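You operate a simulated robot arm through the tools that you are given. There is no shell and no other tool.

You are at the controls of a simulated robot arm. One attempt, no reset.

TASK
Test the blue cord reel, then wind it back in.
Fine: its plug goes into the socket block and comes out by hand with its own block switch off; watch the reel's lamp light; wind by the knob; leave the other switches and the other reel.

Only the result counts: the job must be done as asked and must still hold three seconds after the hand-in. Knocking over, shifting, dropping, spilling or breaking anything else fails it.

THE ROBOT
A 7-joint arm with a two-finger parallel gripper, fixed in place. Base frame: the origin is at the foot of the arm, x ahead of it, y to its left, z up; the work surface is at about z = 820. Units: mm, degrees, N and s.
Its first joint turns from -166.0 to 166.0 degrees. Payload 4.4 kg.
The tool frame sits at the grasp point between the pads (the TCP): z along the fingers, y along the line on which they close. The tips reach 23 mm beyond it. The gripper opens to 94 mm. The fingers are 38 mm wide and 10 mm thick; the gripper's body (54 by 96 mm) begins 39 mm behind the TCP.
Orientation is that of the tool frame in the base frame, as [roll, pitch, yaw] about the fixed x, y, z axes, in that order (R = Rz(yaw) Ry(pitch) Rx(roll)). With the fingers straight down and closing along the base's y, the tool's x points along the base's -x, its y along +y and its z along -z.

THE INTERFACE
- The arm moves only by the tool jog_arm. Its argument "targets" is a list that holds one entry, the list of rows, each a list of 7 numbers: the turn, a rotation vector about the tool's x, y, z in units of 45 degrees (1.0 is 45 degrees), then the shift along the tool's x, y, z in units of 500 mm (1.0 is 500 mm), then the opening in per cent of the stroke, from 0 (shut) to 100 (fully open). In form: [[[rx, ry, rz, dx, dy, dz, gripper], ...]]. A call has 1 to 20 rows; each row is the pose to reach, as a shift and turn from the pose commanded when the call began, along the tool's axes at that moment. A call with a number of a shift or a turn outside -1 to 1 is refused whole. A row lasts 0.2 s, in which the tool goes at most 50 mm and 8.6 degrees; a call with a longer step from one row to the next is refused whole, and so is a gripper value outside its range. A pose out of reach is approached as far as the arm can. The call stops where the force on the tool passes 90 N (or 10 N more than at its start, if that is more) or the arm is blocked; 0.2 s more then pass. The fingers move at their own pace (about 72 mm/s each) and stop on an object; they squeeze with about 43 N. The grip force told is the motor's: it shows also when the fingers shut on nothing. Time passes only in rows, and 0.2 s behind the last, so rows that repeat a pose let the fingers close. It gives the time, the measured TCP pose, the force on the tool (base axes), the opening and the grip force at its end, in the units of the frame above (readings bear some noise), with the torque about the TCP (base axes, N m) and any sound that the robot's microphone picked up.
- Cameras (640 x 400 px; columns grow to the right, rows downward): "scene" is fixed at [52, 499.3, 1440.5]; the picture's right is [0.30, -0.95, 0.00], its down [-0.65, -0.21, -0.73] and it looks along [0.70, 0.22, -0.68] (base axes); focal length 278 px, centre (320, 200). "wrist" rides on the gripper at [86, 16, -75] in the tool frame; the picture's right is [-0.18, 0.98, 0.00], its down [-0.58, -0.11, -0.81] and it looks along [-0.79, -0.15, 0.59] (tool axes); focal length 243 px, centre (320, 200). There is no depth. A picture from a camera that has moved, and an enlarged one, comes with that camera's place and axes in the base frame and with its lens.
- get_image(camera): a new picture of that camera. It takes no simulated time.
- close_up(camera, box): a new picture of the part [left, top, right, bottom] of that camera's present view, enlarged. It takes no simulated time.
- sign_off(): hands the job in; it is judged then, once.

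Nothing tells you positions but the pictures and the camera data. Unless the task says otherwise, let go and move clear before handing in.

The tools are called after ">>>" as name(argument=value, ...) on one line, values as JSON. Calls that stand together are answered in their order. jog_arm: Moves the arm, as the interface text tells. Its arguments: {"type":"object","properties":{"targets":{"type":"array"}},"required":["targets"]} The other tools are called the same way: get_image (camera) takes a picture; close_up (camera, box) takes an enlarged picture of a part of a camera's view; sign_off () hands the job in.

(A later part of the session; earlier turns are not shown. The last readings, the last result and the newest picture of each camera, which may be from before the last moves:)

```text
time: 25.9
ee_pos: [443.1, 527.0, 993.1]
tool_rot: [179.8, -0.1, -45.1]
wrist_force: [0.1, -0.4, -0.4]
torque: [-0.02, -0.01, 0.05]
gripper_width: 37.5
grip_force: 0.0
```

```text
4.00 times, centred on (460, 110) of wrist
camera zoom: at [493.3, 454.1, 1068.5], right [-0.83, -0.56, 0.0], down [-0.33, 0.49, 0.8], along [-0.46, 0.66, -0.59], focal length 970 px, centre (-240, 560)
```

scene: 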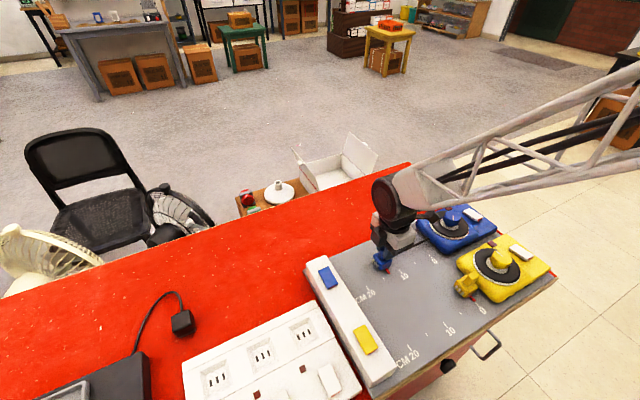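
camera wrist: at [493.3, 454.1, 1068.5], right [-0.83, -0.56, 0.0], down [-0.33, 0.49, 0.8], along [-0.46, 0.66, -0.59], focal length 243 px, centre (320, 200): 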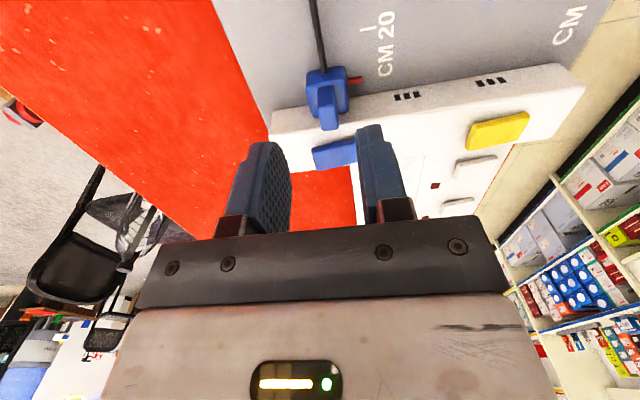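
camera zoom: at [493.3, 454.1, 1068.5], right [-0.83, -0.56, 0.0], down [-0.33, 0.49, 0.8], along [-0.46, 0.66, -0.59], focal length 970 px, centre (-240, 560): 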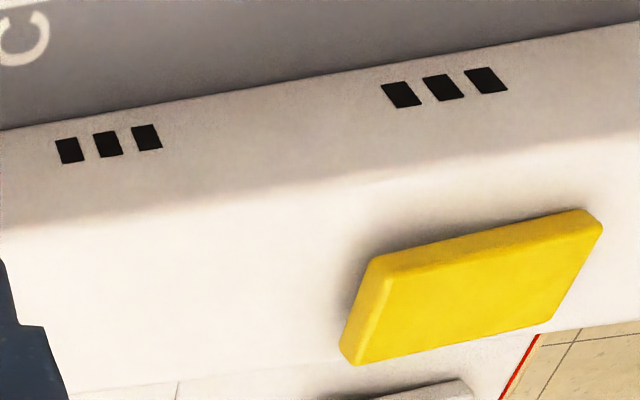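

The plug stayed put, but its body front seems a few millimetres short of the face. I'll bring the camera round to the yellow side for a side-on view of the gap.

>>> jog_arm(targets=[[[0, 0, 0.17, -0.011, 0.027, 0, 40], [0, 0, 0.34, -0.022, 0.054, 0, 40], [0, 0, 0.51, -0.033, 0.081, 0, 40], [0, 0, 0.68, -0.044, 0.108, 0, 40], [0, 0, 0.85, -0.055, 0.135, 0, 40], [0, 0, 1.0, -0.064, 0.162, 0, 40]]])

>>> jog_arm(targets=[[[0, 0, 0.17, 0, 0, 0.02, 40], [0, 0, 0.34, 0, 0, 0.05, 40], [0, 0, 0.51, 0, 0, 0.08, 40], [0, 0, 0.68, 0, 0, 0.11, 40], [0, 0, 0.85, 0, 0, 0.13, 40], [0, 0, 1.0, 0, 0, 0.144, 40]]])

>>> get_image(camera="wrist")

```text
time: 27.3
ee_pos: [362.4, 489.7, 992.8]
tool_rot: [-180.0, -0.2, -90.3]
wrist_force: [0.5, -0.2, 0.1]
torque: [-0.02, 0.01, 0.03]
gripper_width: 37.6
grip_force: 0.1
```

```text
time: 28.7
ee_pos: [364.3, 489.6, 920.1]
tool_rot: [-179.9, -0.1, -135.2]
wrist_force: [0.0, -0.2, 0.7]
torque: [0.02, -0.01, 0.01]
gripper_width: 37.3
grip_force: 0.0
```

```text
taken
camera wrist: at [291.1, 441.1, 995.1], right [-0.56, 0.83, 0.0], down [0.49, 0.34, 0.81], along [0.67, 0.45, -0.59], focal length 243 px, centre (320, 200)
```

wrist: 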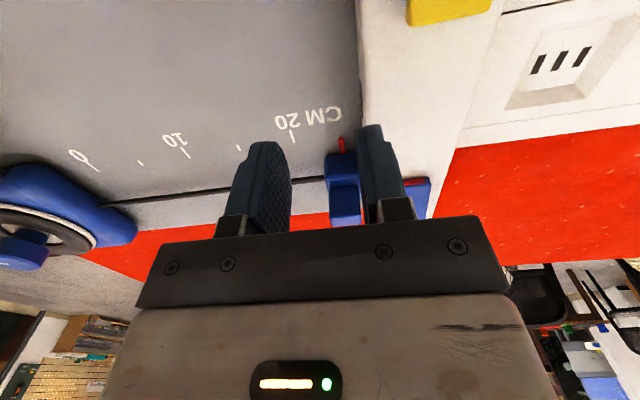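

>>> jog_arm(targets=[[[0, 0, 0, 0, -0.03, 0, 40], [0, 0, 0, 0, -0.08, 0, 40], [0, 0, 0, 0, -0.13, 0, 40]]])

>>> get_image(camera="wrist")

>>> close_up(camera="wrist", box=[380, 100, 500, 230])

```text
time: 29.5
ee_pos: [409.7, 444.2, 920.0]
tool_rot: [-179.9, 0.0, -135.1]
wrist_force: [0.6, 0.1, -0.3]
torque: [0.01, -0.01, 0.0]
gripper_width: 37.7
grip_force: 0.0
```

```text
taken
camera wrist: at [337.3, 395.1, 995.7], right [-0.56, 0.83, 0.0], down [0.49, 0.34, 0.81], along [0.67, 0.45, -0.59], focal length 243 px, centre (320, 200)
```

wrist: 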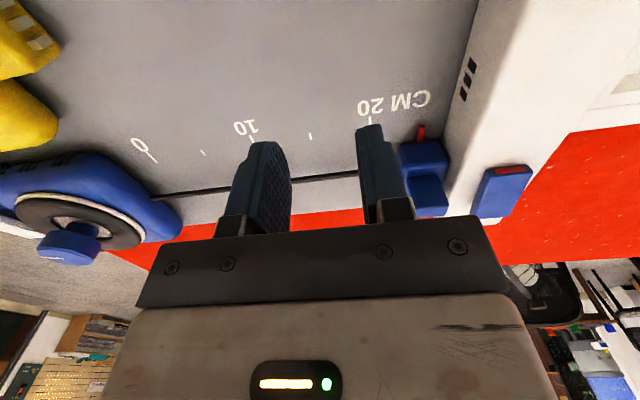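

```text
3.08 times, centred on (440, 165) of wrist
camera zoom: at [337.3, 395.1, 995.7], right [-0.56, 0.83, 0.0], down [0.49, 0.34, 0.81], along [0.67, 0.45, -0.59], focal length 746 px, centre (-49, 308)
```

zoom: 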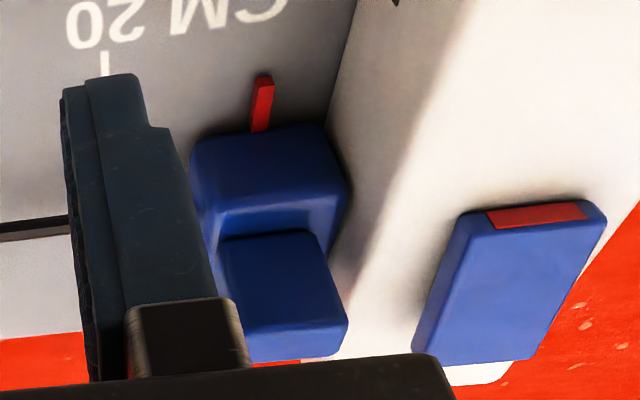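

From this side the plug body sits flush against the socket face. Let me check the reel's lamp and the rocker's tilt.

>>> close_up(camera="scene", box=[430, 195, 560, 290])

>>> close_up(camera="scene", box=[308, 255, 348, 300])

>>> close_up(camera="wrist", box=[460, 140, 550, 230])

```text
4.21 times, centred on (495, 242) of scene
camera zoom: at [52.0, 499.3, 1440.5], right [0.3, -0.95, 0.0], down [-0.65, -0.21, -0.73], along [0.7, 0.22, -0.68], focal length 1168 px, centre (-417, 21)
```

zoom: 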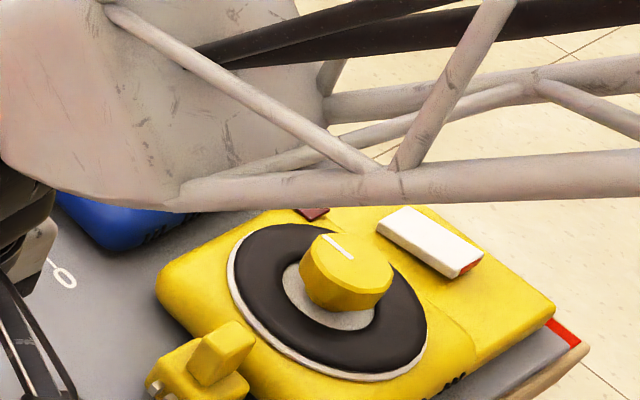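

```text
8.89 times, centred on (328, 278) of scene
camera zoom: at [52.0, 499.3, 1440.5], right [0.3, -0.95, 0.0], down [-0.65, -0.21, -0.73], along [0.7, 0.22, -0.68], focal length 2467 px, centre (249, -489)
```

zoom: 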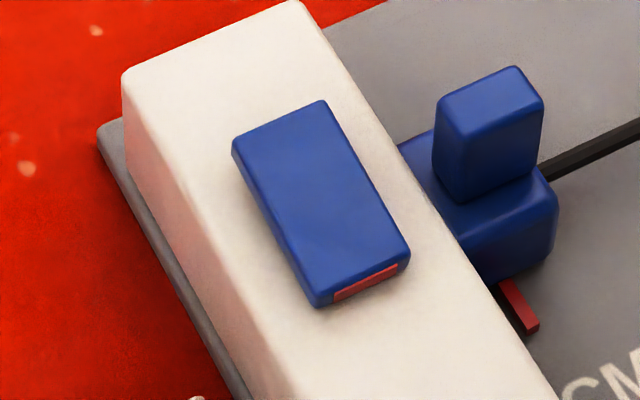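

```text
4.44 times, centred on (505, 185) of wrist
camera zoom: at [337.3, 395.1, 995.7], right [-0.56, 0.83, 0.0], down [0.49, 0.34, 0.81], along [0.67, 0.45, -0.59], focal length 1078 px, centre (-502, 267)
```

zoom: 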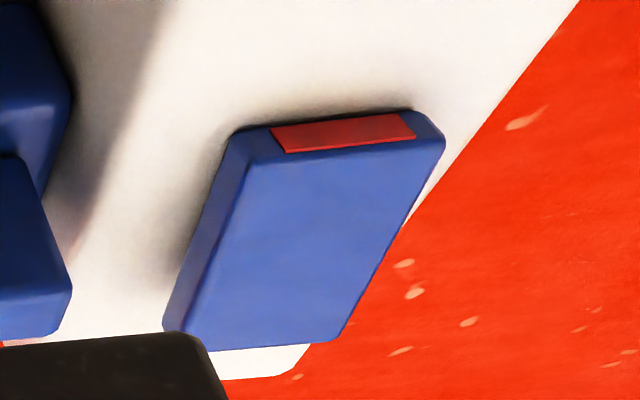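

The blue rocker's far (+g) end is raised about 10 degrees and its red end is low, so pressing the raised end toggles it. I'll close the fingers, rise and move above that end, then check that the reel lamp is dark.

>>> jog_arm(targets=[[[0, 0, -0.1, 0, 0, -0.08, 0], [0, 0, -0.25, -0.02, 0.03, -0.12, 0], [0, 0, -0.4, -0.07, 0.08, -0.12, 0], [0, 0, -0.58, -0.12, 0.14, -0.12, 0], [0, 0, -0.75, -0.16, 0.19, -0.12, 0], [0, 0, -0.9, -0.1864, 0.2401, -0.12, 0], [0, 0, -1.0, -0.1864, 0.2401, -0.12, 0]]])

>>> jog_arm(targets=[[[0, 0, -0.17, 0, 0, 0, 0], [0, 0, -0.34, 0, 0, 0, 0], [0, 0, -0.51, 0, 0, 0, 0], [0, 0, -0.68, 0, 0, 0, 0], [0, 0, -0.85, 0, 0, 0, 0], [0, 0, -1.0, 0, 0, 0, 0]]])

>>> get_image(camera="wrist")

>>> get_image(camera="scene")

>>> close_up(camera="scene", box=[400, 190, 560, 310])

>>> close_up(camera="scene", box=[290, 220, 390, 320])

```text
time: 31.1
ee_pos: [390.2, 596.3, 980.3]
tool_rot: [-180.0, -0.2, -90.0]
wrist_force: [-0.5, -0.3, -0.4]
torque: [0.04, -0.02, -0.02]
gripper_width: 0.0
grip_force: 42.6
```

```text
time: 32.5
ee_pos: [391.0, 594.9, 980.6]
tool_rot: [179.9, -0.2, -45.0]
wrist_force: [0.6, -0.2, 0.3]
torque: [0.04, -0.01, -0.02]
gripper_width: 0.3
grip_force: 42.1
```

```text
taken
camera wrist: at [440.7, 523.3, 1055.5], right [-0.82, -0.57, 0.0], down [-0.33, 0.49, 0.8], along [-0.46, 0.66, -0.59], focal length 243 px, centre (320, 200)
```

wrist: 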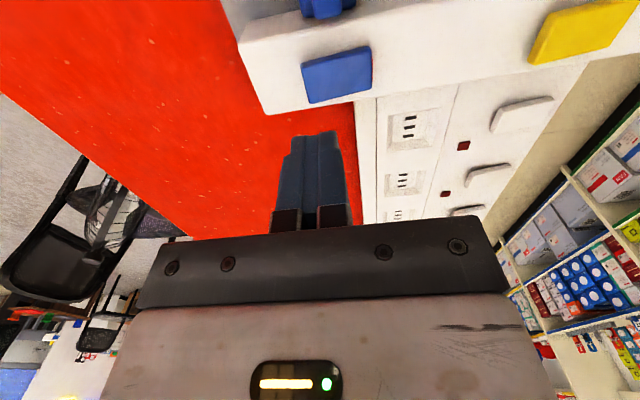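

```text
taken
```

scene: 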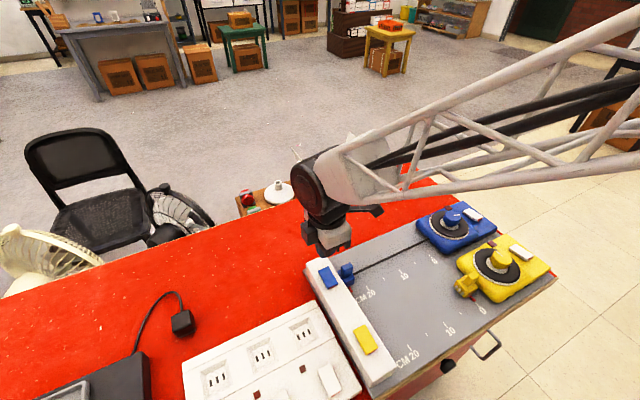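

```text
3.33 times, centred on (480, 250) of scene
camera zoom: at [52.0, 499.3, 1440.5], right [0.3, -0.95, 0.0], down [-0.65, -0.21, -0.73], along [0.7, 0.22, -0.68], focal length 925 px, centre (-213, 33)
```

zoom: 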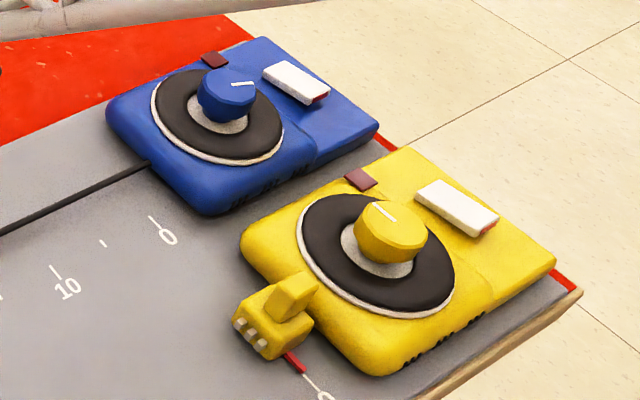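

```text
4.00 times, centred on (340, 270) of scene
camera zoom: at [52.0, 499.3, 1440.5], right [0.3, -0.95, 0.0], down [-0.65, -0.21, -0.73], along [0.7, 0.22, -0.68], focal length 1110 px, centre (240, -80)
```

zoom: 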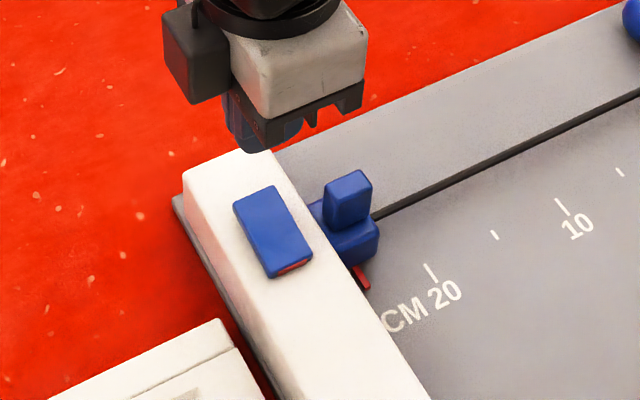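

The reel lamp is dark, so the block switch is off as needed. I'll zoom in to refine the press point.

>>> close_up(camera="wrist", box=[240, 0, 400, 130])

```text
3.08 times, centred on (320, 65) of wrist
camera zoom: at [440.7, 523.3, 1055.5], right [-0.82, -0.57, 0.0], down [-0.33, 0.49, 0.8], along [-0.46, 0.66, -0.59], focal length 746 px, centre (320, 615)
```

zoom: 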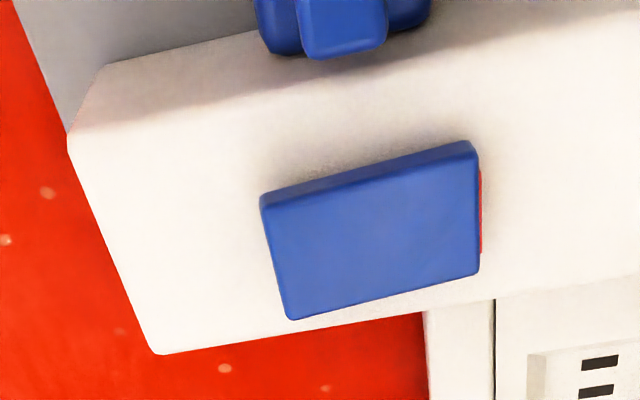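

The rocker spans lane coordinate 663–707. I'll press at about 701, near its raised end, descending gently.

>>> jog_arm(targets=[[[0, 0, 0, 0, -0.008, 0.04, 0], [0, 0, 0, 0, -0.008, 0.08, 0], [0, 0, 0, 0, -0.008, 0.11, 0], [0, 0, 0, 0, -0.008, 0.117, 0], [0, 0, 0, 0, -0.008, 0.121, 0], [0, 0, 0, 0, -0.008, 0.125, 0], [0, 0, 0, 0, -0.008, 0.129, 0]]])

>>> close_up(camera="scene", box=[290, 220, 390, 320])

```text
time: 34.1
ee_pos: [394.1, 598.3, 915.6]
tool_rot: [179.9, -0.1, -45.1]
wrist_force: [-0.4, 0.3, -0.2]
torque: [0.02, -0.01, -0.01]
gripper_width: 0.0
grip_force: 42.7
```

```text
4.00 times, centred on (340, 270) of scene
camera zoom: at [52.0, 499.3, 1440.5], right [0.3, -0.95, 0.0], down [-0.65, -0.21, -0.73], along [0.7, 0.22, -0.68], focal length 1110 px, centre (240, -80)
```

zoom: 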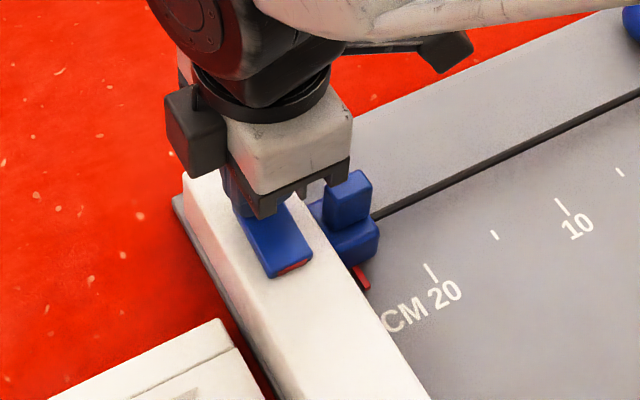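

No contact yet (tips near z = 893). Continuing down gently.

>>> jog_arm(targets=[[[0, 0, 0, 0, 0, 0.003, 0], [0, 0, 0, 0, 0, 0.006, 0], [0, 0, 0, 0, 0, 0.009, 0], [0, 0, 0, 0, 0, 0.012, 0], [0, 0, 0, 0, 0, 0.015, 0]]])

>>> close_up(camera="scene", box=[290, 220, 390, 320])

>>> close_up(camera="scene", box=[400, 190, 560, 310])

```text
time: 35.3
ee_pos: [393.5, 597.6, 909.6]
tool_rot: [-180.0, -0.1, -45.1]
wrist_force: [-8.7, -13.8, 27.7]
torque: [-0.47, 0.44, 0.01]
gripper_width: 0.0
grip_force: 42.2
```

```text
4.00 times, centred on (340, 270) of scene
camera zoom: at [52.0, 499.3, 1440.5], right [0.3, -0.95, 0.0], down [-0.65, -0.21, -0.73], along [0.7, 0.22, -0.68], focal length 1110 px, centre (240, -80)
```

zoom: 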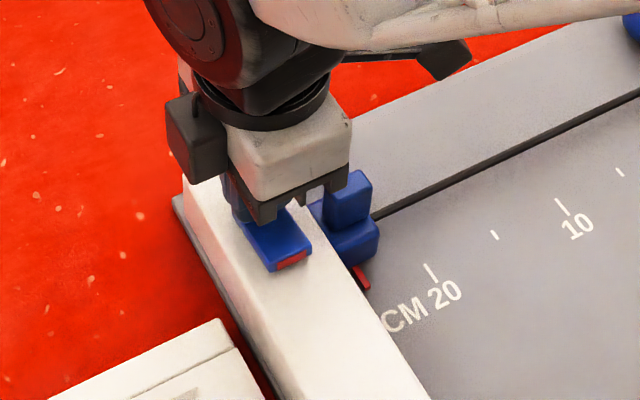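

```text
3.33 times, centred on (480, 250) of scene
camera zoom: at [52.0, 499.3, 1440.5], right [0.3, -0.95, 0.0], down [-0.65, -0.21, -0.73], along [0.7, 0.22, -0.68], focal length 925 px, centre (-213, 33)
```

zoom: 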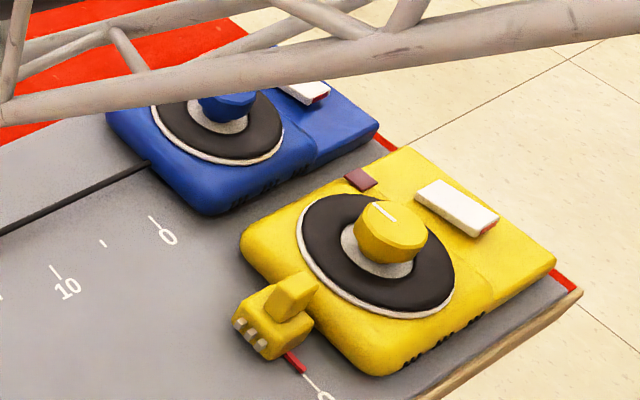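

The rocker is tilting, with the red end rising. A little further.

>>> jog_arm(targets=[[[0, 0, 0, 0, 0, 0.003, 0], [0, 0, 0, 0, 0, 0.006, 0], [0, 0, 0, 0, 0, 0.009, 0]]])

>>> close_up(camera="scene", box=[290, 220, 390, 320])

```text
time: 36.0
ee_pos: [393.9, 599.7, 909.7]
tool_rot: [-179.8, 0.0, -45.0]
wrist_force: [1.3, 2.5, 7.0]
torque: [0.03, 0.01, -0.01]
gripper_width: 0.2
grip_force: 41.9
stopped in row 3: the force on the tool passed its limit at 95 N (the readings are from after the stop); the commanded pose is now the measured one
```

```text
4.00 times, centred on (340, 270) of scene
camera zoom: at [52.0, 499.3, 1440.5], right [0.3, -0.95, 0.0], down [-0.65, -0.21, -0.73], along [0.7, 0.22, -0.68], focal length 1110 px, centre (240, -80)
```

zoom: 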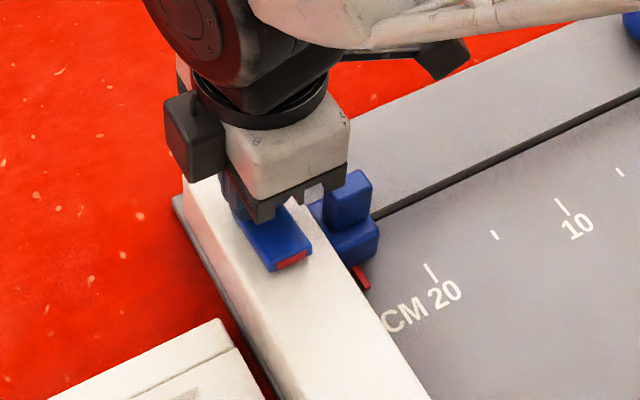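

The rocker bottomed out at its stop. I'll lift straight up and out of the camera's way to see the lamp.

>>> jog_arm(targets=[[[0, 0, 0, 0, 0, -0.02, 0], [0, 0, 0, 0, 0, -0.06, 0], [0, 0, 0, 0, 0, -0.12, 0], [0, 0, 0, 0, 0, -0.18, 0], [0, 0, 0, 0, 0, -0.2, 0]]])

>>> get_image(camera="scene")

>>> close_up(camera="scene", box=[400, 190, 560, 310])

>>> close_up(camera="scene", box=[290, 220, 390, 320])

```text
time: 37.2
ee_pos: [394.0, 598.8, 1009.8]
tool_rot: [-179.9, -0.1, -45.1]
wrist_force: [0.6, 0.5, -0.1]
torque: [0.03, 0.04, -0.02]
gripper_width: 0.2
grip_force: 42.8
```

```text
taken
```

scene: 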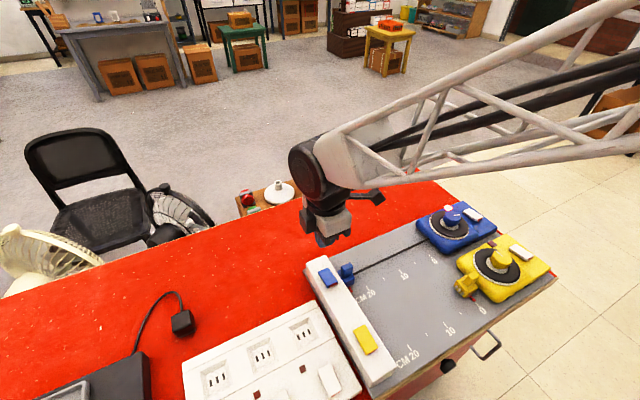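

```text
3.33 times, centred on (480, 250) of scene
camera zoom: at [52.0, 499.3, 1440.5], right [0.3, -0.95, 0.0], down [-0.65, -0.21, -0.73], along [0.7, 0.22, -0.68], focal length 925 px, centre (-213, 33)
```

zoom: 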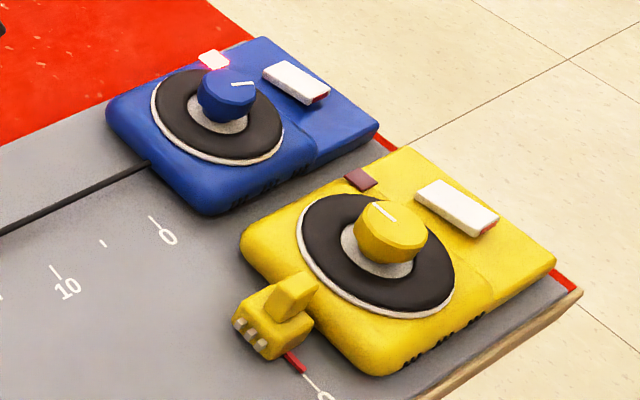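

```text
4.00 times, centred on (340, 270) of scene
camera zoom: at [52.0, 499.3, 1440.5], right [0.3, -0.95, 0.0], down [-0.65, -0.21, -0.73], along [0.7, 0.22, -0.68], focal length 1110 px, centre (240, -80)
```

zoom: 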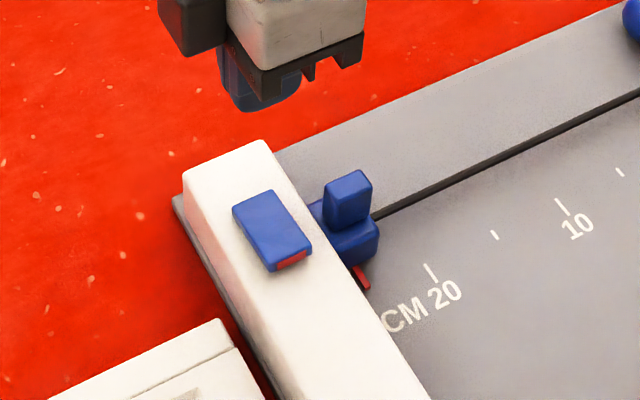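

The blue reel's lamp is lit, so the test worked with nothing else touched. Now I'll press the red end of the blue rocker to switch off.

>>> jog_arm(targets=[[[0, 0, 0, 0.001, 0.03, 0, 0], [0, 0, 0, 0.002, 0.0663, 0.05, 0], [0, 0, 0, 0.002, 0.0663, 0.12, 0], [0, 0, 0, 0.002, 0.0663, 0.175, 0], [0, 0, 0, 0.002, 0.0663, 0.187, 0], [0, 0, 0, 0.002, 0.0663, 0.19, 0], [0, 0, 0, 0.002, 0.0663, 0.193, 0], [0, 0, 0, 0.002, 0.0663, 0.196, 0], [0, 0, 0, 0.002, 0.0663, 0.199, 0], [0, 0, 0, 0.002, 0.0663, 0.202, 0]]])

>>> close_up(camera="scene", box=[290, 220, 390, 320])

```text
time: 39.4
ee_pos: [372.0, 576.1, 909.9]
tool_rot: [-179.7, 0.0, -45.1]
wrist_force: [-10.0, -20.9, 40.5]
torque: [-0.21, -0.02, 0.01]
gripper_width: 0.3
grip_force: 42.4
```

```text
4.00 times, centred on (340, 270) of scene
camera zoom: at [52.0, 499.3, 1440.5], right [0.3, -0.95, 0.0], down [-0.65, -0.21, -0.73], along [0.7, 0.22, -0.68], focal length 1110 px, centre (240, -80)
```

zoom: 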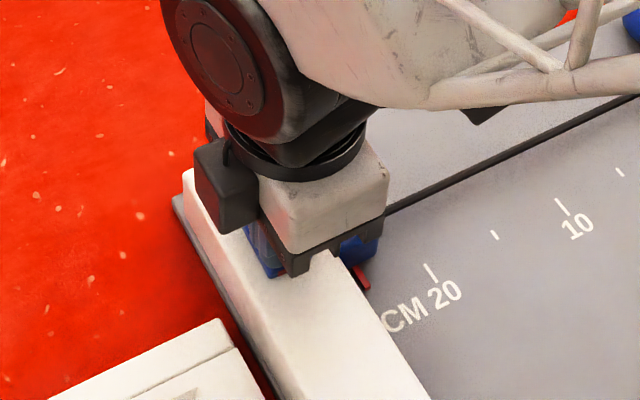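

>>> jog_arm(targets=[[[0, 0, 0, 0, 0, 0.003, 0], [0, 0, 0, 0, 0, 0.006, 0], [0, 0, 0, 0, 0, 0.009, 0]]])

>>> jog_arm(targets=[[[0, 0, 0, 0, 0, -0.02, 0], [0, 0, 0, 0, 0, -0.06, 0], [0, 0, 0, 0, 0, -0.12, 0], [0, 0, 0, 0, 0, -0.18, 0], [0, 0, 0, 0, -0.05, -0.2, 0], [0, 0, 0, 0, -0.05, -0.2, 0]]])

>>> get_image(camera="scene")

>>> close_up(camera="scene", box=[400, 190, 560, 310])

>>> close_up(camera="scene", box=[290, 220, 390, 320])

```text
time: 39.9
ee_pos: [371.3, 576.2, 910.3]
tool_rot: [-179.6, -0.1, -45.0]
wrist_force: [-11.5, -20.4, 20.1]
torque: [-0.31, 0.16, 0.02]
gripper_width: 0.0
grip_force: 42.6
stopped in row 2: the force on the tool passed its limit at 96 N (the readings are from after the stop); the commanded pose is now the measured one
```

```text
time: 41.3
ee_pos: [388.3, 593.0, 1010.7]
tool_rot: [-179.7, 0.0, -45.1]
wrist_force: [0.0, -0.9, 0.1]
torque: [0.02, -0.01, 0.02]
gripper_width: 0.1
grip_force: 42.6
```

```text
taken
```

scene: 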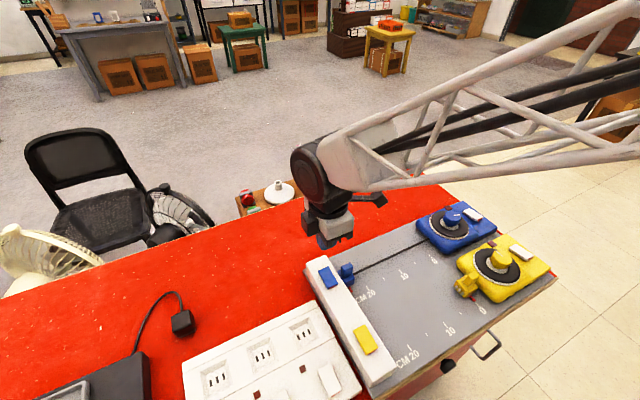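

```text
3.33 times, centred on (480, 250) of scene
camera zoom: at [52.0, 499.3, 1440.5], right [0.3, -0.95, 0.0], down [-0.65, -0.21, -0.73], along [0.7, 0.22, -0.68], focal length 925 px, centre (-213, 33)
```

zoom: 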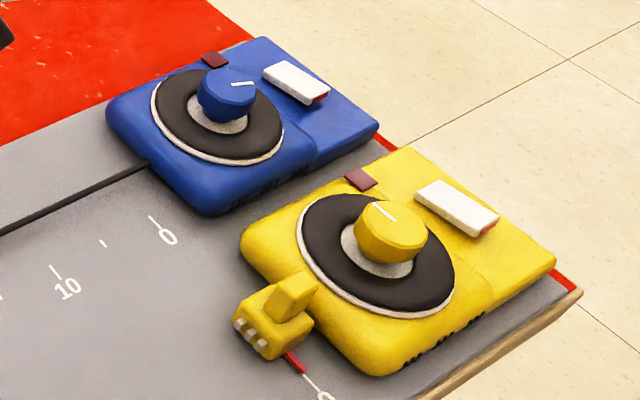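

```text
4.00 times, centred on (340, 270) of scene
camera zoom: at [52.0, 499.3, 1440.5], right [0.3, -0.95, 0.0], down [-0.65, -0.21, -0.73], along [0.7, 0.22, -0.68], focal length 1110 px, centre (240, -80)
```

zoom: 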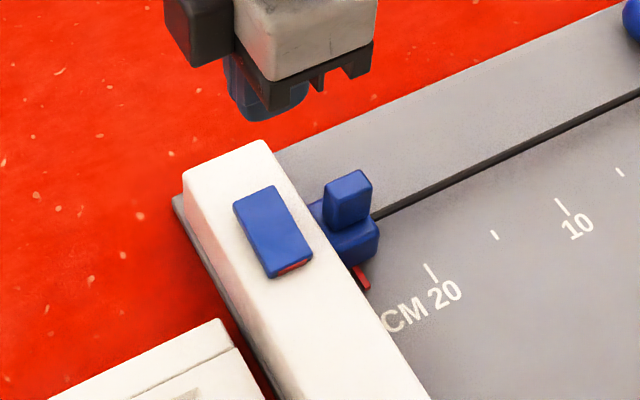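

The lamp is out and the rocker is back in its off tilt. Next I'll move over the plug handle with the fingers partly open.

>>> jog_arm(targets=[[[-0.006, 0, 0, 0.04, 0.005, 0, 45], [-0.006, 0, 0, 0.08, 0.01, 0.02, 45], [-0.006, 0, 0, 0.1151, 0.0139, 0.06, 45], [-0.006, 0, 0, 0.1151, 0.0139, 0.11, 45], [-0.006, 0, 0, 0.1151, 0.0139, 0.14, 45], [-0.006, 0, 0, 0.1151, 0.0139, 0.14, 45]]])

>>> close_up(camera="wrist", box=[220, 40, 440, 240])

>>> close_up(camera="scene", box=[310, 225, 400, 315])

```text
time: 42.7
ee_pos: [425.1, 548.1, 940.0]
tool_rot: [-179.8, 0.0, -45.1]
wrist_force: [0.4, 0.7, -0.2]
torque: [0.04, 0.0, 0.01]
gripper_width: 42.3
grip_force: 0.0
```

```text
2.00 times, centred on (330, 140) of wrist
camera zoom: at [475.0, 475.7, 1014.4], right [-0.83, -0.56, 0.0], down [-0.33, 0.49, 0.81], along [-0.45, 0.67, -0.59], focal length 485 px, centre (300, 320)
```

zoom: 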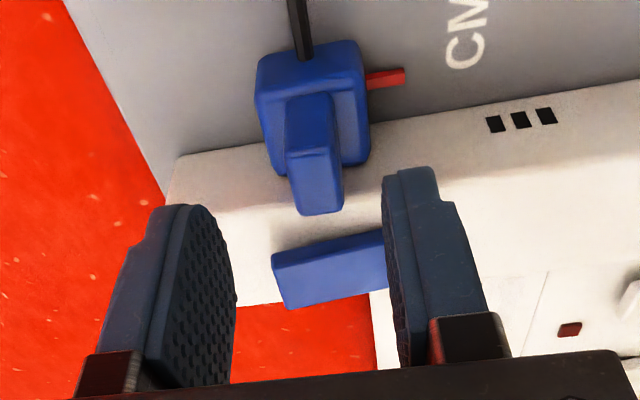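

```text
4.44 times, centred on (355, 270) of scene
camera zoom: at [52.0, 499.3, 1440.5], right [0.3, -0.95, 0.0], down [-0.65, -0.21, -0.73], along [0.7, 0.22, -0.68], focal length 1233 px, centre (164, -111)
```

zoom: 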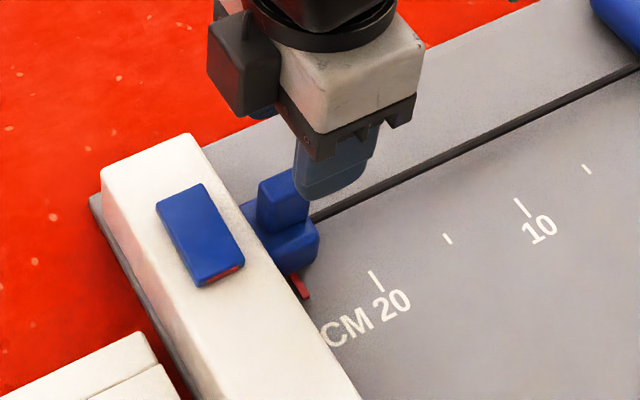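

Aligned. Descend and grip.

>>> jog_arm(targets=[[[0, 0, 0, 0, 0, 0.04, 45], [0, 0, 0, 0, 0, 0.07, 45], [0, 0, 0, 0, 0, 0.094, 45], [0, 0, 0, 0, 0, 0.094, 45], [0, 0, 0, 0, 0, 0.094, 15], [0, 0, 0, 0, 0, 0.094, 5], [0, 0, 0, 0, 0, 0.094, 5], [0, 0, 0, 0, 0, 0.094, 5]]])

```text
time: 44.5
ee_pos: [423.6, 546.8, 892.5]
tool_rot: [-180.0, 0.0, -45.1]
wrist_force: [-24.8, -24.8, 3.3]
torque: [-0.21, 0.2, 0.28]
gripper_width: 20.3
grip_force: 17.4
```

The grip is lopsided (35 N sideways), so I'll shift about 1 mm sideways and let it finish closing.

>>> jog_arm(targets=[[[0, 0, 0, 0, 0.002, 0, 5], [0, 0, 0, 0, 0.0025, 0, 5], [0, 0, 0, 0, 0.0025, 0, 5]]])

>>> close_up(camera="wrist", box=[220, 40, 440, 240])

```text
time: 45.3
ee_pos: [423.1, 546.2, 891.0]
tool_rot: [-180.0, 0.0, -45.0]
wrist_force: [-21.1, -20.5, -9.0]
torque: [-0.14, 0.07, 0.25]
gripper_width: 18.4
grip_force: 15.1
```

```text
2.00 times, centred on (330, 140) of wrist
camera zoom: at [473.7, 474.3, 966.7], right [-0.83, -0.56, 0.0], down [-0.33, 0.49, 0.81], along [-0.45, 0.67, -0.59], focal length 485 px, centre (300, 320)
```

zoom: 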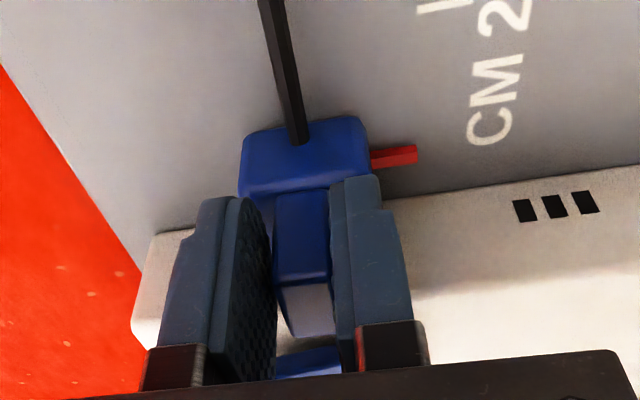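

>>> jog_arm(targets=[[[0, 0, 0, 0, 0.0015, 0, 5], [0, 0, 0, 0, 0.003, 0, 5], [0, 0, 0, 0, 0.003, 0, 5]]])

```text
time: 46.1
ee_pos: [423.9, 547.0, 891.9]
tool_rot: [-179.9, 0.0, -45.1]
wrist_force: [-18.0, -17.5, -9.2]
torque: [-0.14, 0.03, 0.23]
gripper_width: 15.9
grip_force: 12.7
```

>>> jog_arm(targets=[[[0, 0, 0, 0, 0.0015, 0, 5], [0, 0, 0, 0, 0.0015, 0, 5]]])

```text
time: 46.7
ee_pos: [423.5, 545.4, 892.0]
tool_rot: [-179.9, 0.1, -45.0]
wrist_force: [-1.2, -0.5, -22.4]
torque: [-0.27, -0.14, 0.11]
gripper_width: 15.6
grip_force: 44.7
```

Grip is now balanced at full force. Pull straight back out of the socket slowly.

>>> jog_arm(targets=[[[0, 0, 0, 0.003, 0, 0.001, 5], [0, 0, 0, 0.006, 0, 0.001, 5], [0, 0, 0, 0.009, 0, 0.001, 5], [0, 0, 0, 0.012, 0, 0.001, 5], [0, 0, 0, 0.016, 0, 0.001, 5], [0, 0, 0, 0.02, 0, 0.001, 5]]])

>>> close_up(camera="wrist", box=[220, 40, 440, 240])

>>> close_up(camera="scene", box=[310, 225, 400, 315])

```text
time: 48.1
ee_pos: [429.2, 538.4, 893.7]
tool_rot: [-180.0, 0.0, -45.0]
wrist_force: [1.5, 1.5, -0.1]
torque: [-0.22, -0.05, 0.07]
gripper_width: 15.5
grip_force: 44.9
```

```text
2.00 times, centred on (330, 140) of wrist
camera zoom: at [479.7, 466.2, 967.3], right [-0.83, -0.56, 0.0], down [-0.33, 0.49, 0.81], along [-0.45, 0.67, -0.59], focal length 485 px, centre (300, 320)
```

zoom: 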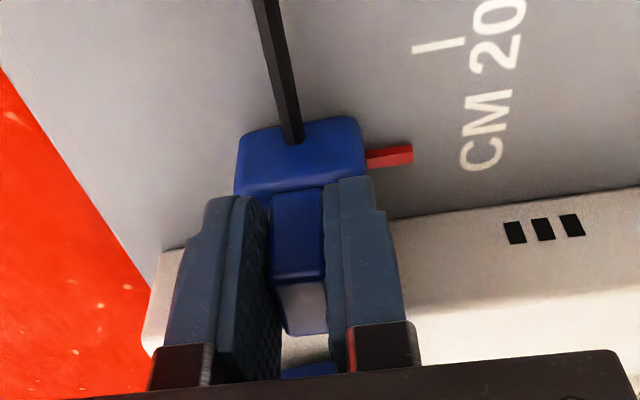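

```text
4.44 times, centred on (355, 270) of scene
camera zoom: at [52.0, 499.3, 1440.5], right [0.3, -0.95, 0.0], down [-0.65, -0.21, -0.73], along [0.7, 0.22, -0.68], focal length 1233 px, centre (164, -111)
```

zoom: 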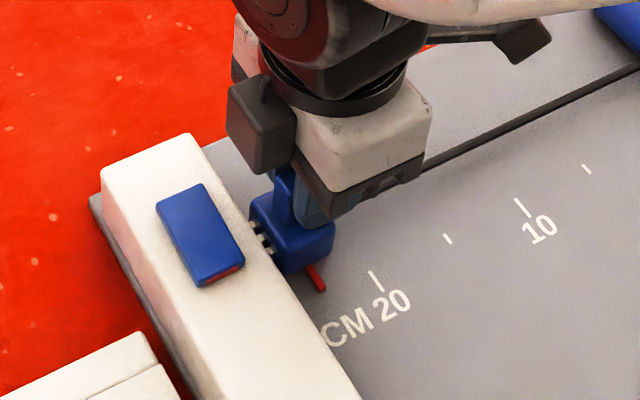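

The plug is out, with pins visible and clear. I'll back off another 10 mm, release and rise.

>>> jog_arm(targets=[[[0, 0, 0, 0.01, 0, 0, 5], [0, 0, 0, 0.02, 0, 0, 5], [0, 0, 0, 0.02, 0, 0, 5], [0, 0, 0, 0.02, 0, 0, 30], [0, 0, 0, 0.02, 0, 0, 40], [0, 0, 0, 0.02, 0, -0.04, 40], [0, 0, 0, 0.02, 0, -0.1, 40], [0, 0, 0, 0.02, 0, -0.18, 40], [0, 0, 0, 0.02, 0, -0.26, 40], [0, 0, 0, 0.02, 0, -0.3, 40]]])

>>> get_image(camera="scene")

>>> close_up(camera="scene", box=[410, 190, 510, 265])

>>> get_image(camera="wrist")

```text
time: 50.3
ee_pos: [436.8, 530.3, 1042.5]
tool_rot: [-179.9, 0.0, -45.2]
wrist_force: [0.7, 0.4, -0.5]
torque: [0.03, 0.0, 0.02]
gripper_width: 37.6
grip_force: 0.1
```

```text
taken
```

scene: 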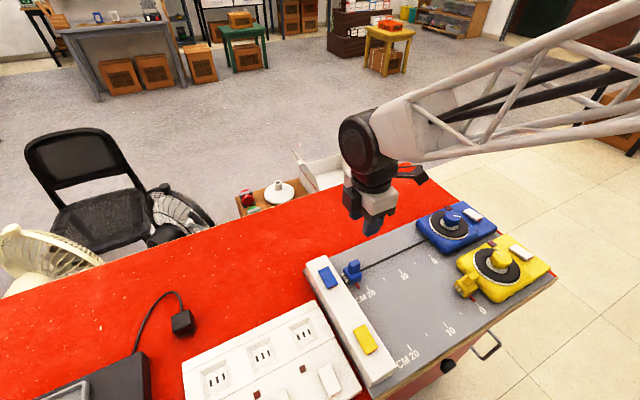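

```text
5.33 times, centred on (460, 228) of scene
camera zoom: at [52.0, 499.3, 1440.5], right [0.3, -0.95, 0.0], down [-0.65, -0.21, -0.73], along [0.7, 0.22, -0.68], focal length 1480 px, centre (-427, 53)
```

zoom: 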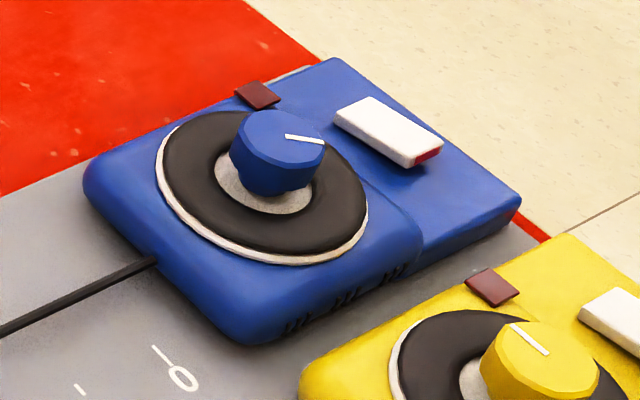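

```text
taken
camera wrist: at [487.2, 458.1, 1116.8], right [-0.83, -0.56, 0.0], down [-0.33, 0.49, 0.81], along [-0.45, 0.67, -0.59], focal length 243 px, centre (320, 200)
```

wrist: 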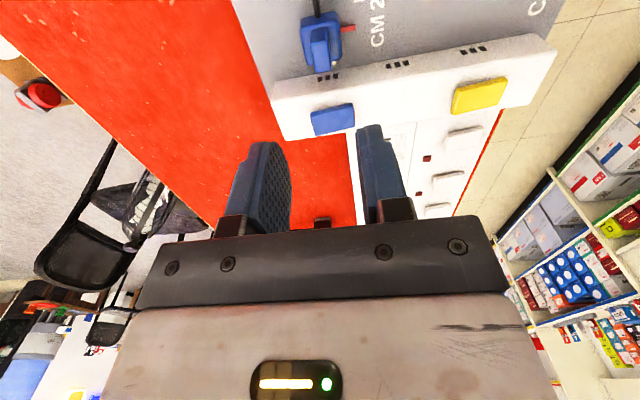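

Plug released clear of the socket. Pulling it out turned the knob's marker anticlockwise by about 1.04° per mm, so winding in is clockwise seen from above, roughly 230°. I'll move over the knob near (651, 317).

>>> jog_arm(targets=[[[0, 0, 0, 0.076, 0, 0, 65], [0, 0, 0, 0.152, 0, 0, 65], [0, 0, 0, 0.228, 0, 0, 65], [0, 0, 0, 0.304, 0, 0.02, 65], [0, 0, 0, 0.38, 0, 0.04, 65], [0, 0, 0, 0.456, 0, 0.06, 65], [0, 0, 0, 0.532, 0, 0.08, 65], [0, 0, 0, 0.6067, 0, 0.104, 65], [0, 0, 0, 0.6067, 0, 0.104, 65]]])

>>> get_image(camera="wrist")

>>> close_up(camera="scene", box=[410, 170, 510, 265])

>>> close_up(camera="wrist", box=[220, 0, 440, 240])

```text
time: 52.3
ee_pos: [650.9, 315.4, 991.2]
tool_rot: [-179.9, 0.0, -45.1]
wrist_force: [0.6, 0.1, 0.5]
torque: [-0.01, 0.01, -0.01]
gripper_width: 61.0
grip_force: 0.0
```

```text
taken
camera wrist: at [701.3, 243.0, 1064.8], right [-0.83, -0.56, 0.0], down [-0.33, 0.49, 0.81], along [-0.45, 0.67, -0.59], focal length 243 px, centre (320, 200)
```

wrist: 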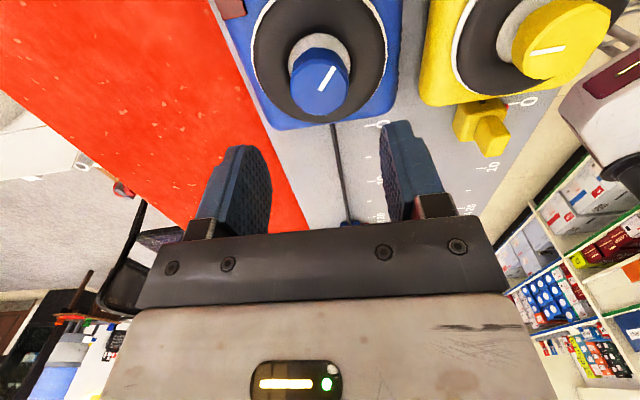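

```text
4.21 times, centred on (460, 218) of scene
camera zoom: at [52.0, 499.3, 1440.5], right [0.3, -0.95, 0.0], down [-0.65, -0.21, -0.73], along [0.7, 0.22, -0.68], focal length 1168 px, centre (-270, 126)
```

zoom: 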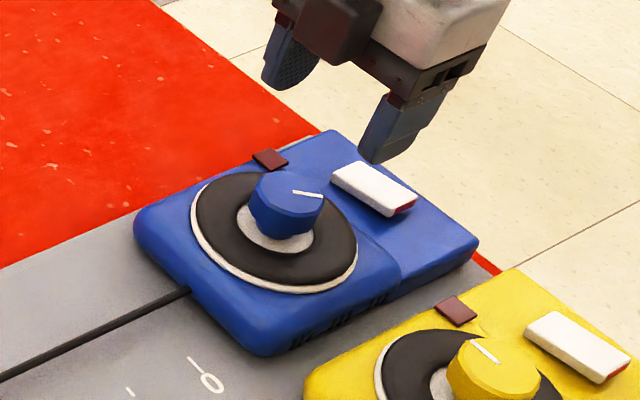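

```text
1.67 times, centred on (330, 120) of wrist
camera zoom: at [701.3, 243.0, 1064.8], right [-0.83, -0.56, 0.0], down [-0.33, 0.49, 0.81], along [-0.45, 0.67, -0.59], focal length 404 px, centre (303, 333)
```

zoom: 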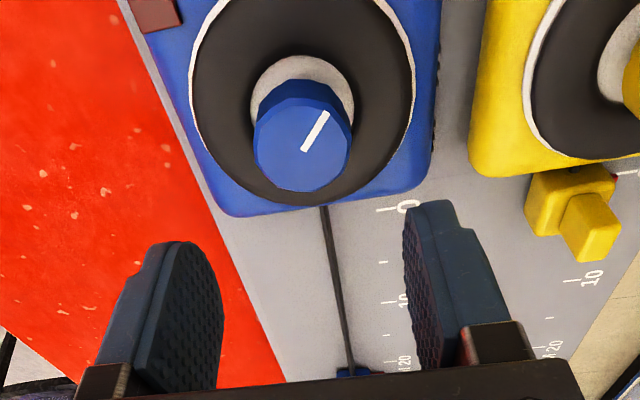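

The knob is centred near (650, 318) with its top at z ≈ 900 and about 40 mm in diameter; the neighbouring switch and lamp are more than 60 mm away. I'll descend around it and check before closing.

>>> jog_arm(targets=[[[0, 0, 0, -0.0037, -0.0006, 0.05, 65], [0, 0, 0, -0.0037, -0.0006, 0.1, 65], [0, 0, 0, -0.0037, -0.0006, 0.14, 65], [0, 0, 0, -0.0037, -0.0006, 0.165, 65], [0, 0, 0, -0.0037, -0.0006, 0.18, 65], [0, 0, 0, -0.0037, -0.0006, 0.186, 65]]])

>>> get_image(camera="wrist")

>>> close_up(camera="scene", box=[410, 170, 510, 265])

```text
time: 53.7
ee_pos: [649.6, 318.1, 896.7]
tool_rot: [-180.0, 0.1, -45.1]
wrist_force: [0.4, -0.3, -0.2]
torque: [-0.02, -0.04, 0.01]
gripper_width: 61.1
grip_force: 0.1
```

```text
taken
camera wrist: at [699.6, 245.6, 971.7], right [-0.83, -0.56, 0.0], down [-0.33, 0.49, 0.81], along [-0.45, 0.67, -0.59], focal length 243 px, centre (320, 200)
```

wrist: 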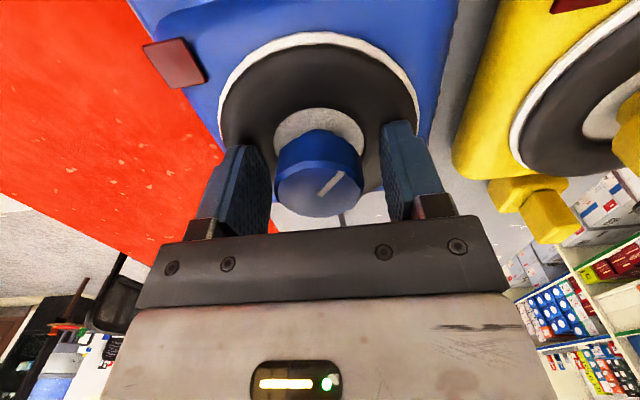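

```text
4.21 times, centred on (460, 218) of scene
camera zoom: at [52.0, 499.3, 1440.5], right [0.3, -0.95, 0.0], down [-0.65, -0.21, -0.73], along [0.7, 0.22, -0.68], focal length 1168 px, centre (-270, 126)
```

zoom: 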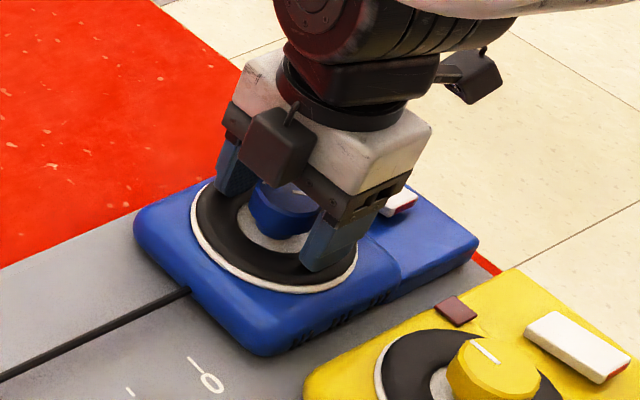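

The fingers straddle the knob evenly. Closing.

>>> jog_arm(targets=[[[0, 0, 0, 0, 0, 0, 45], [0, 0, 0, 0, 0, 0, 30], [0, 0, 0, 0, 0, 0, 30], [0, 0, 0, 0, 0, 0, 30]]])

```text
time: 54.7
ee_pos: [649.6, 318.2, 897.0]
tool_rot: [-179.8, -0.1, -45.0]
wrist_force: [14.9, 15.4, -6.7]
torque: [-0.27, -0.22, 0.02]
gripper_width: 41.5
grip_force: 45.0
```

Gripped at 41.5 mm; I'll trim 0.7 mm sideways, then begin turning clockwise seen from above with a small test turn.

>>> jog_arm(targets=[[[0, 0, 0, 0, -0.0014, 0, 30], [0, 0, 0.08, 0, -0.0014, 0, 30], [0, 0, 0.16, 0, -0.0014, 0, 30], [0, 0, 0.24, 0, -0.0014, 0, 30]]])

>>> get_image(camera="scene")

```text
time: 55.7
ee_pos: [650.8, 318.4, 896.7]
tool_rot: [-180.0, 0.0, -55.9]
wrist_force: [-4.5, -7.1, 11.5]
torque: [-0.82, 0.38, 0.0]
gripper_width: 41.6
grip_force: 45.6
```

```text
taken
```

scene: 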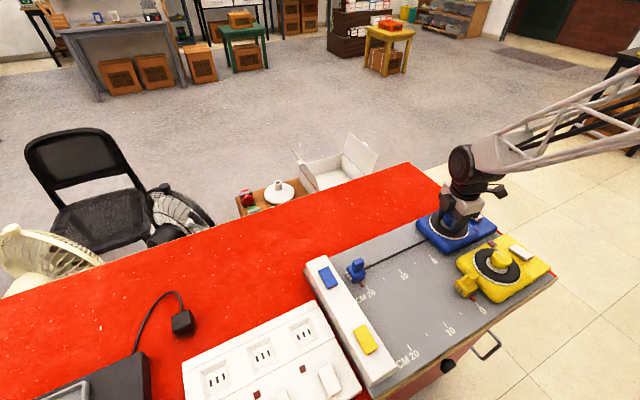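

The plug is coming back, so the direction is right. Continuing to turn.

>>> jog_arm(targets=[[[0, 0, 0.16, 0, 0, 0, 30], [0, 0, 0.32, 0, 0, 0, 30], [0, 0, 0.48, 0, 0, 0, 30], [0, 0, 0.64, 0, 0, 0, 30], [0, 0, 0.8, 0, 0, 0, 30], [0, 0, 0.96, 0, 0, 0, 30]]])

>>> get_image(camera="scene")

```text
time: 57.1
ee_pos: [650.1, 318.3, 896.1]
tool_rot: [-179.9, 0.1, -99.2]
wrist_force: [-1.4, -4.1, 13.5]
torque: [-0.37, 0.04, 0.0]
gripper_width: 41.9
grip_force: 44.9
```

```text
taken
```

scene: 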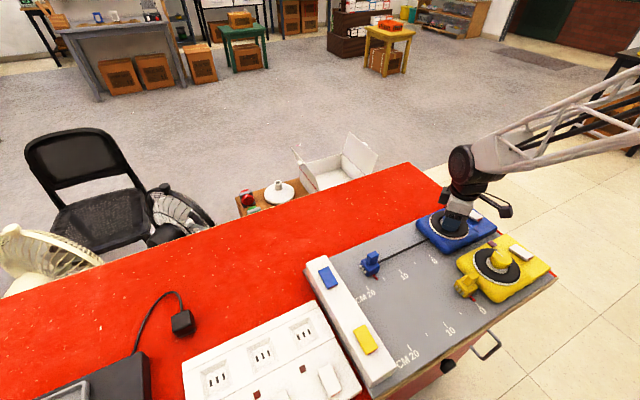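

Winding works. Continuing.

>>> jog_arm(targets=[[[0, 0, 0.16, 0, 0, 0, 30], [0, 0, 0.32, 0, 0, 0, 30], [0, 0, 0.48, 0, 0, 0, 30], [0, 0, 0.64, 0, 0, 0, 30], [0, 0, 0.8, 0, 0, 0, 30], [0, 0, 0.96, 0, 0, 0, 30]]])

>>> jog_arm(targets=[[[0, 0, 0.16, 0, 0, 0, 30], [0, 0, 0.32, 0, 0, 0, 30], [0, 0, 0.48, 0, 0, 0, 30], [0, 0, 0.64, 0, 0, 0, 30], [0, 0, 0.8, 0, 0, 0, 30], [0, 0, 0.96, 0, 0, 0, 30]]])

>>> get_image(camera="scene")

>>> get_image(camera="wrist")

```text
time: 58.5
ee_pos: [651.5, 318.3, 897.4]
tool_rot: [-180.0, 0.1, -142.5]
wrist_force: [30.6, -14.1, 3.7]
torque: [0.46, -0.91, 0.07]
gripper_width: 41.6
grip_force: 45.3
```

```text
time: 59.9
ee_pos: [651.1, 318.8, 897.2]
tool_rot: [179.9, 0.1, 174.4]
wrist_force: [24.4, -28.6, 11.1]
torque: [-0.59, -0.48, -0.03]
gripper_width: 41.7
grip_force: 44.6
```

```text
taken
```

scene: 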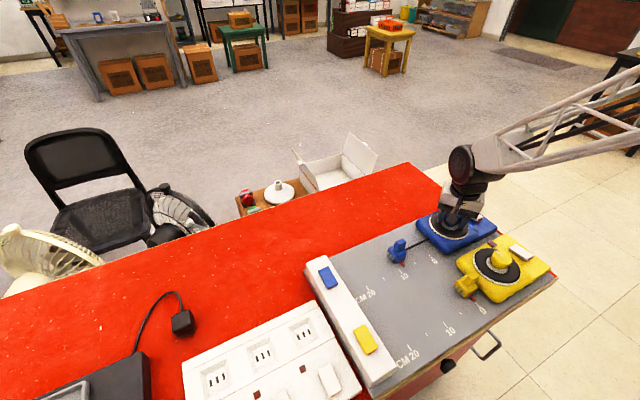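

```text
taken
camera wrist: at [566.2, 342.9, 971.8], right [0.28, 0.96, 0.0], down [0.57, -0.17, 0.81], along [0.77, -0.22, -0.59], focal length 243 px, centre (320, 200)
```

wrist: 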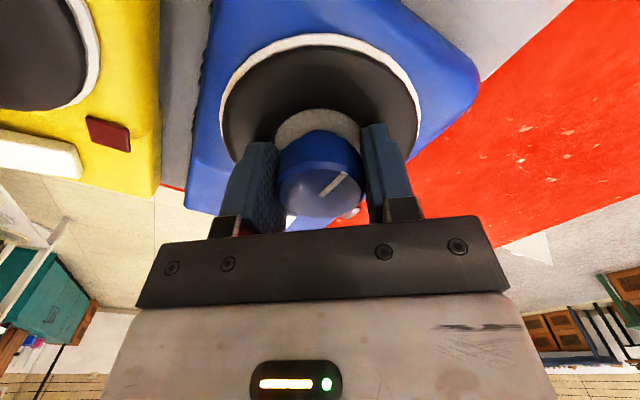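

Pulled in to about 9 cm. I'll trim the side load and keep turning.

>>> jog_arm(targets=[[[0, 0, 0, -0.0018, -0.0017, 0, 30], [0, 0, 0.15, -0.0018, -0.0017, 0, 30], [0, 0, 0.3, -0.0018, -0.0017, 0, 30], [0, 0, 0.45, -0.0018, -0.0017, 0, 30], [0, 0, 0.6, -0.0018, -0.0017, 0, 30]]])

>>> get_image(camera="scene")

```text
time: 61.1
ee_pos: [651.3, 318.0, 896.5]
tool_rot: [-180.0, 0.0, 147.5]
wrist_force: [-24.4, 2.6, 23.6]
torque: [-0.41, 0.37, 0.01]
gripper_width: 42.0
grip_force: 44.7
```

```text
taken
```

scene: 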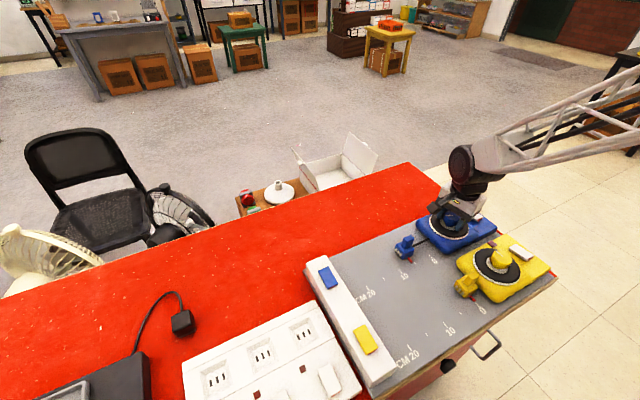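

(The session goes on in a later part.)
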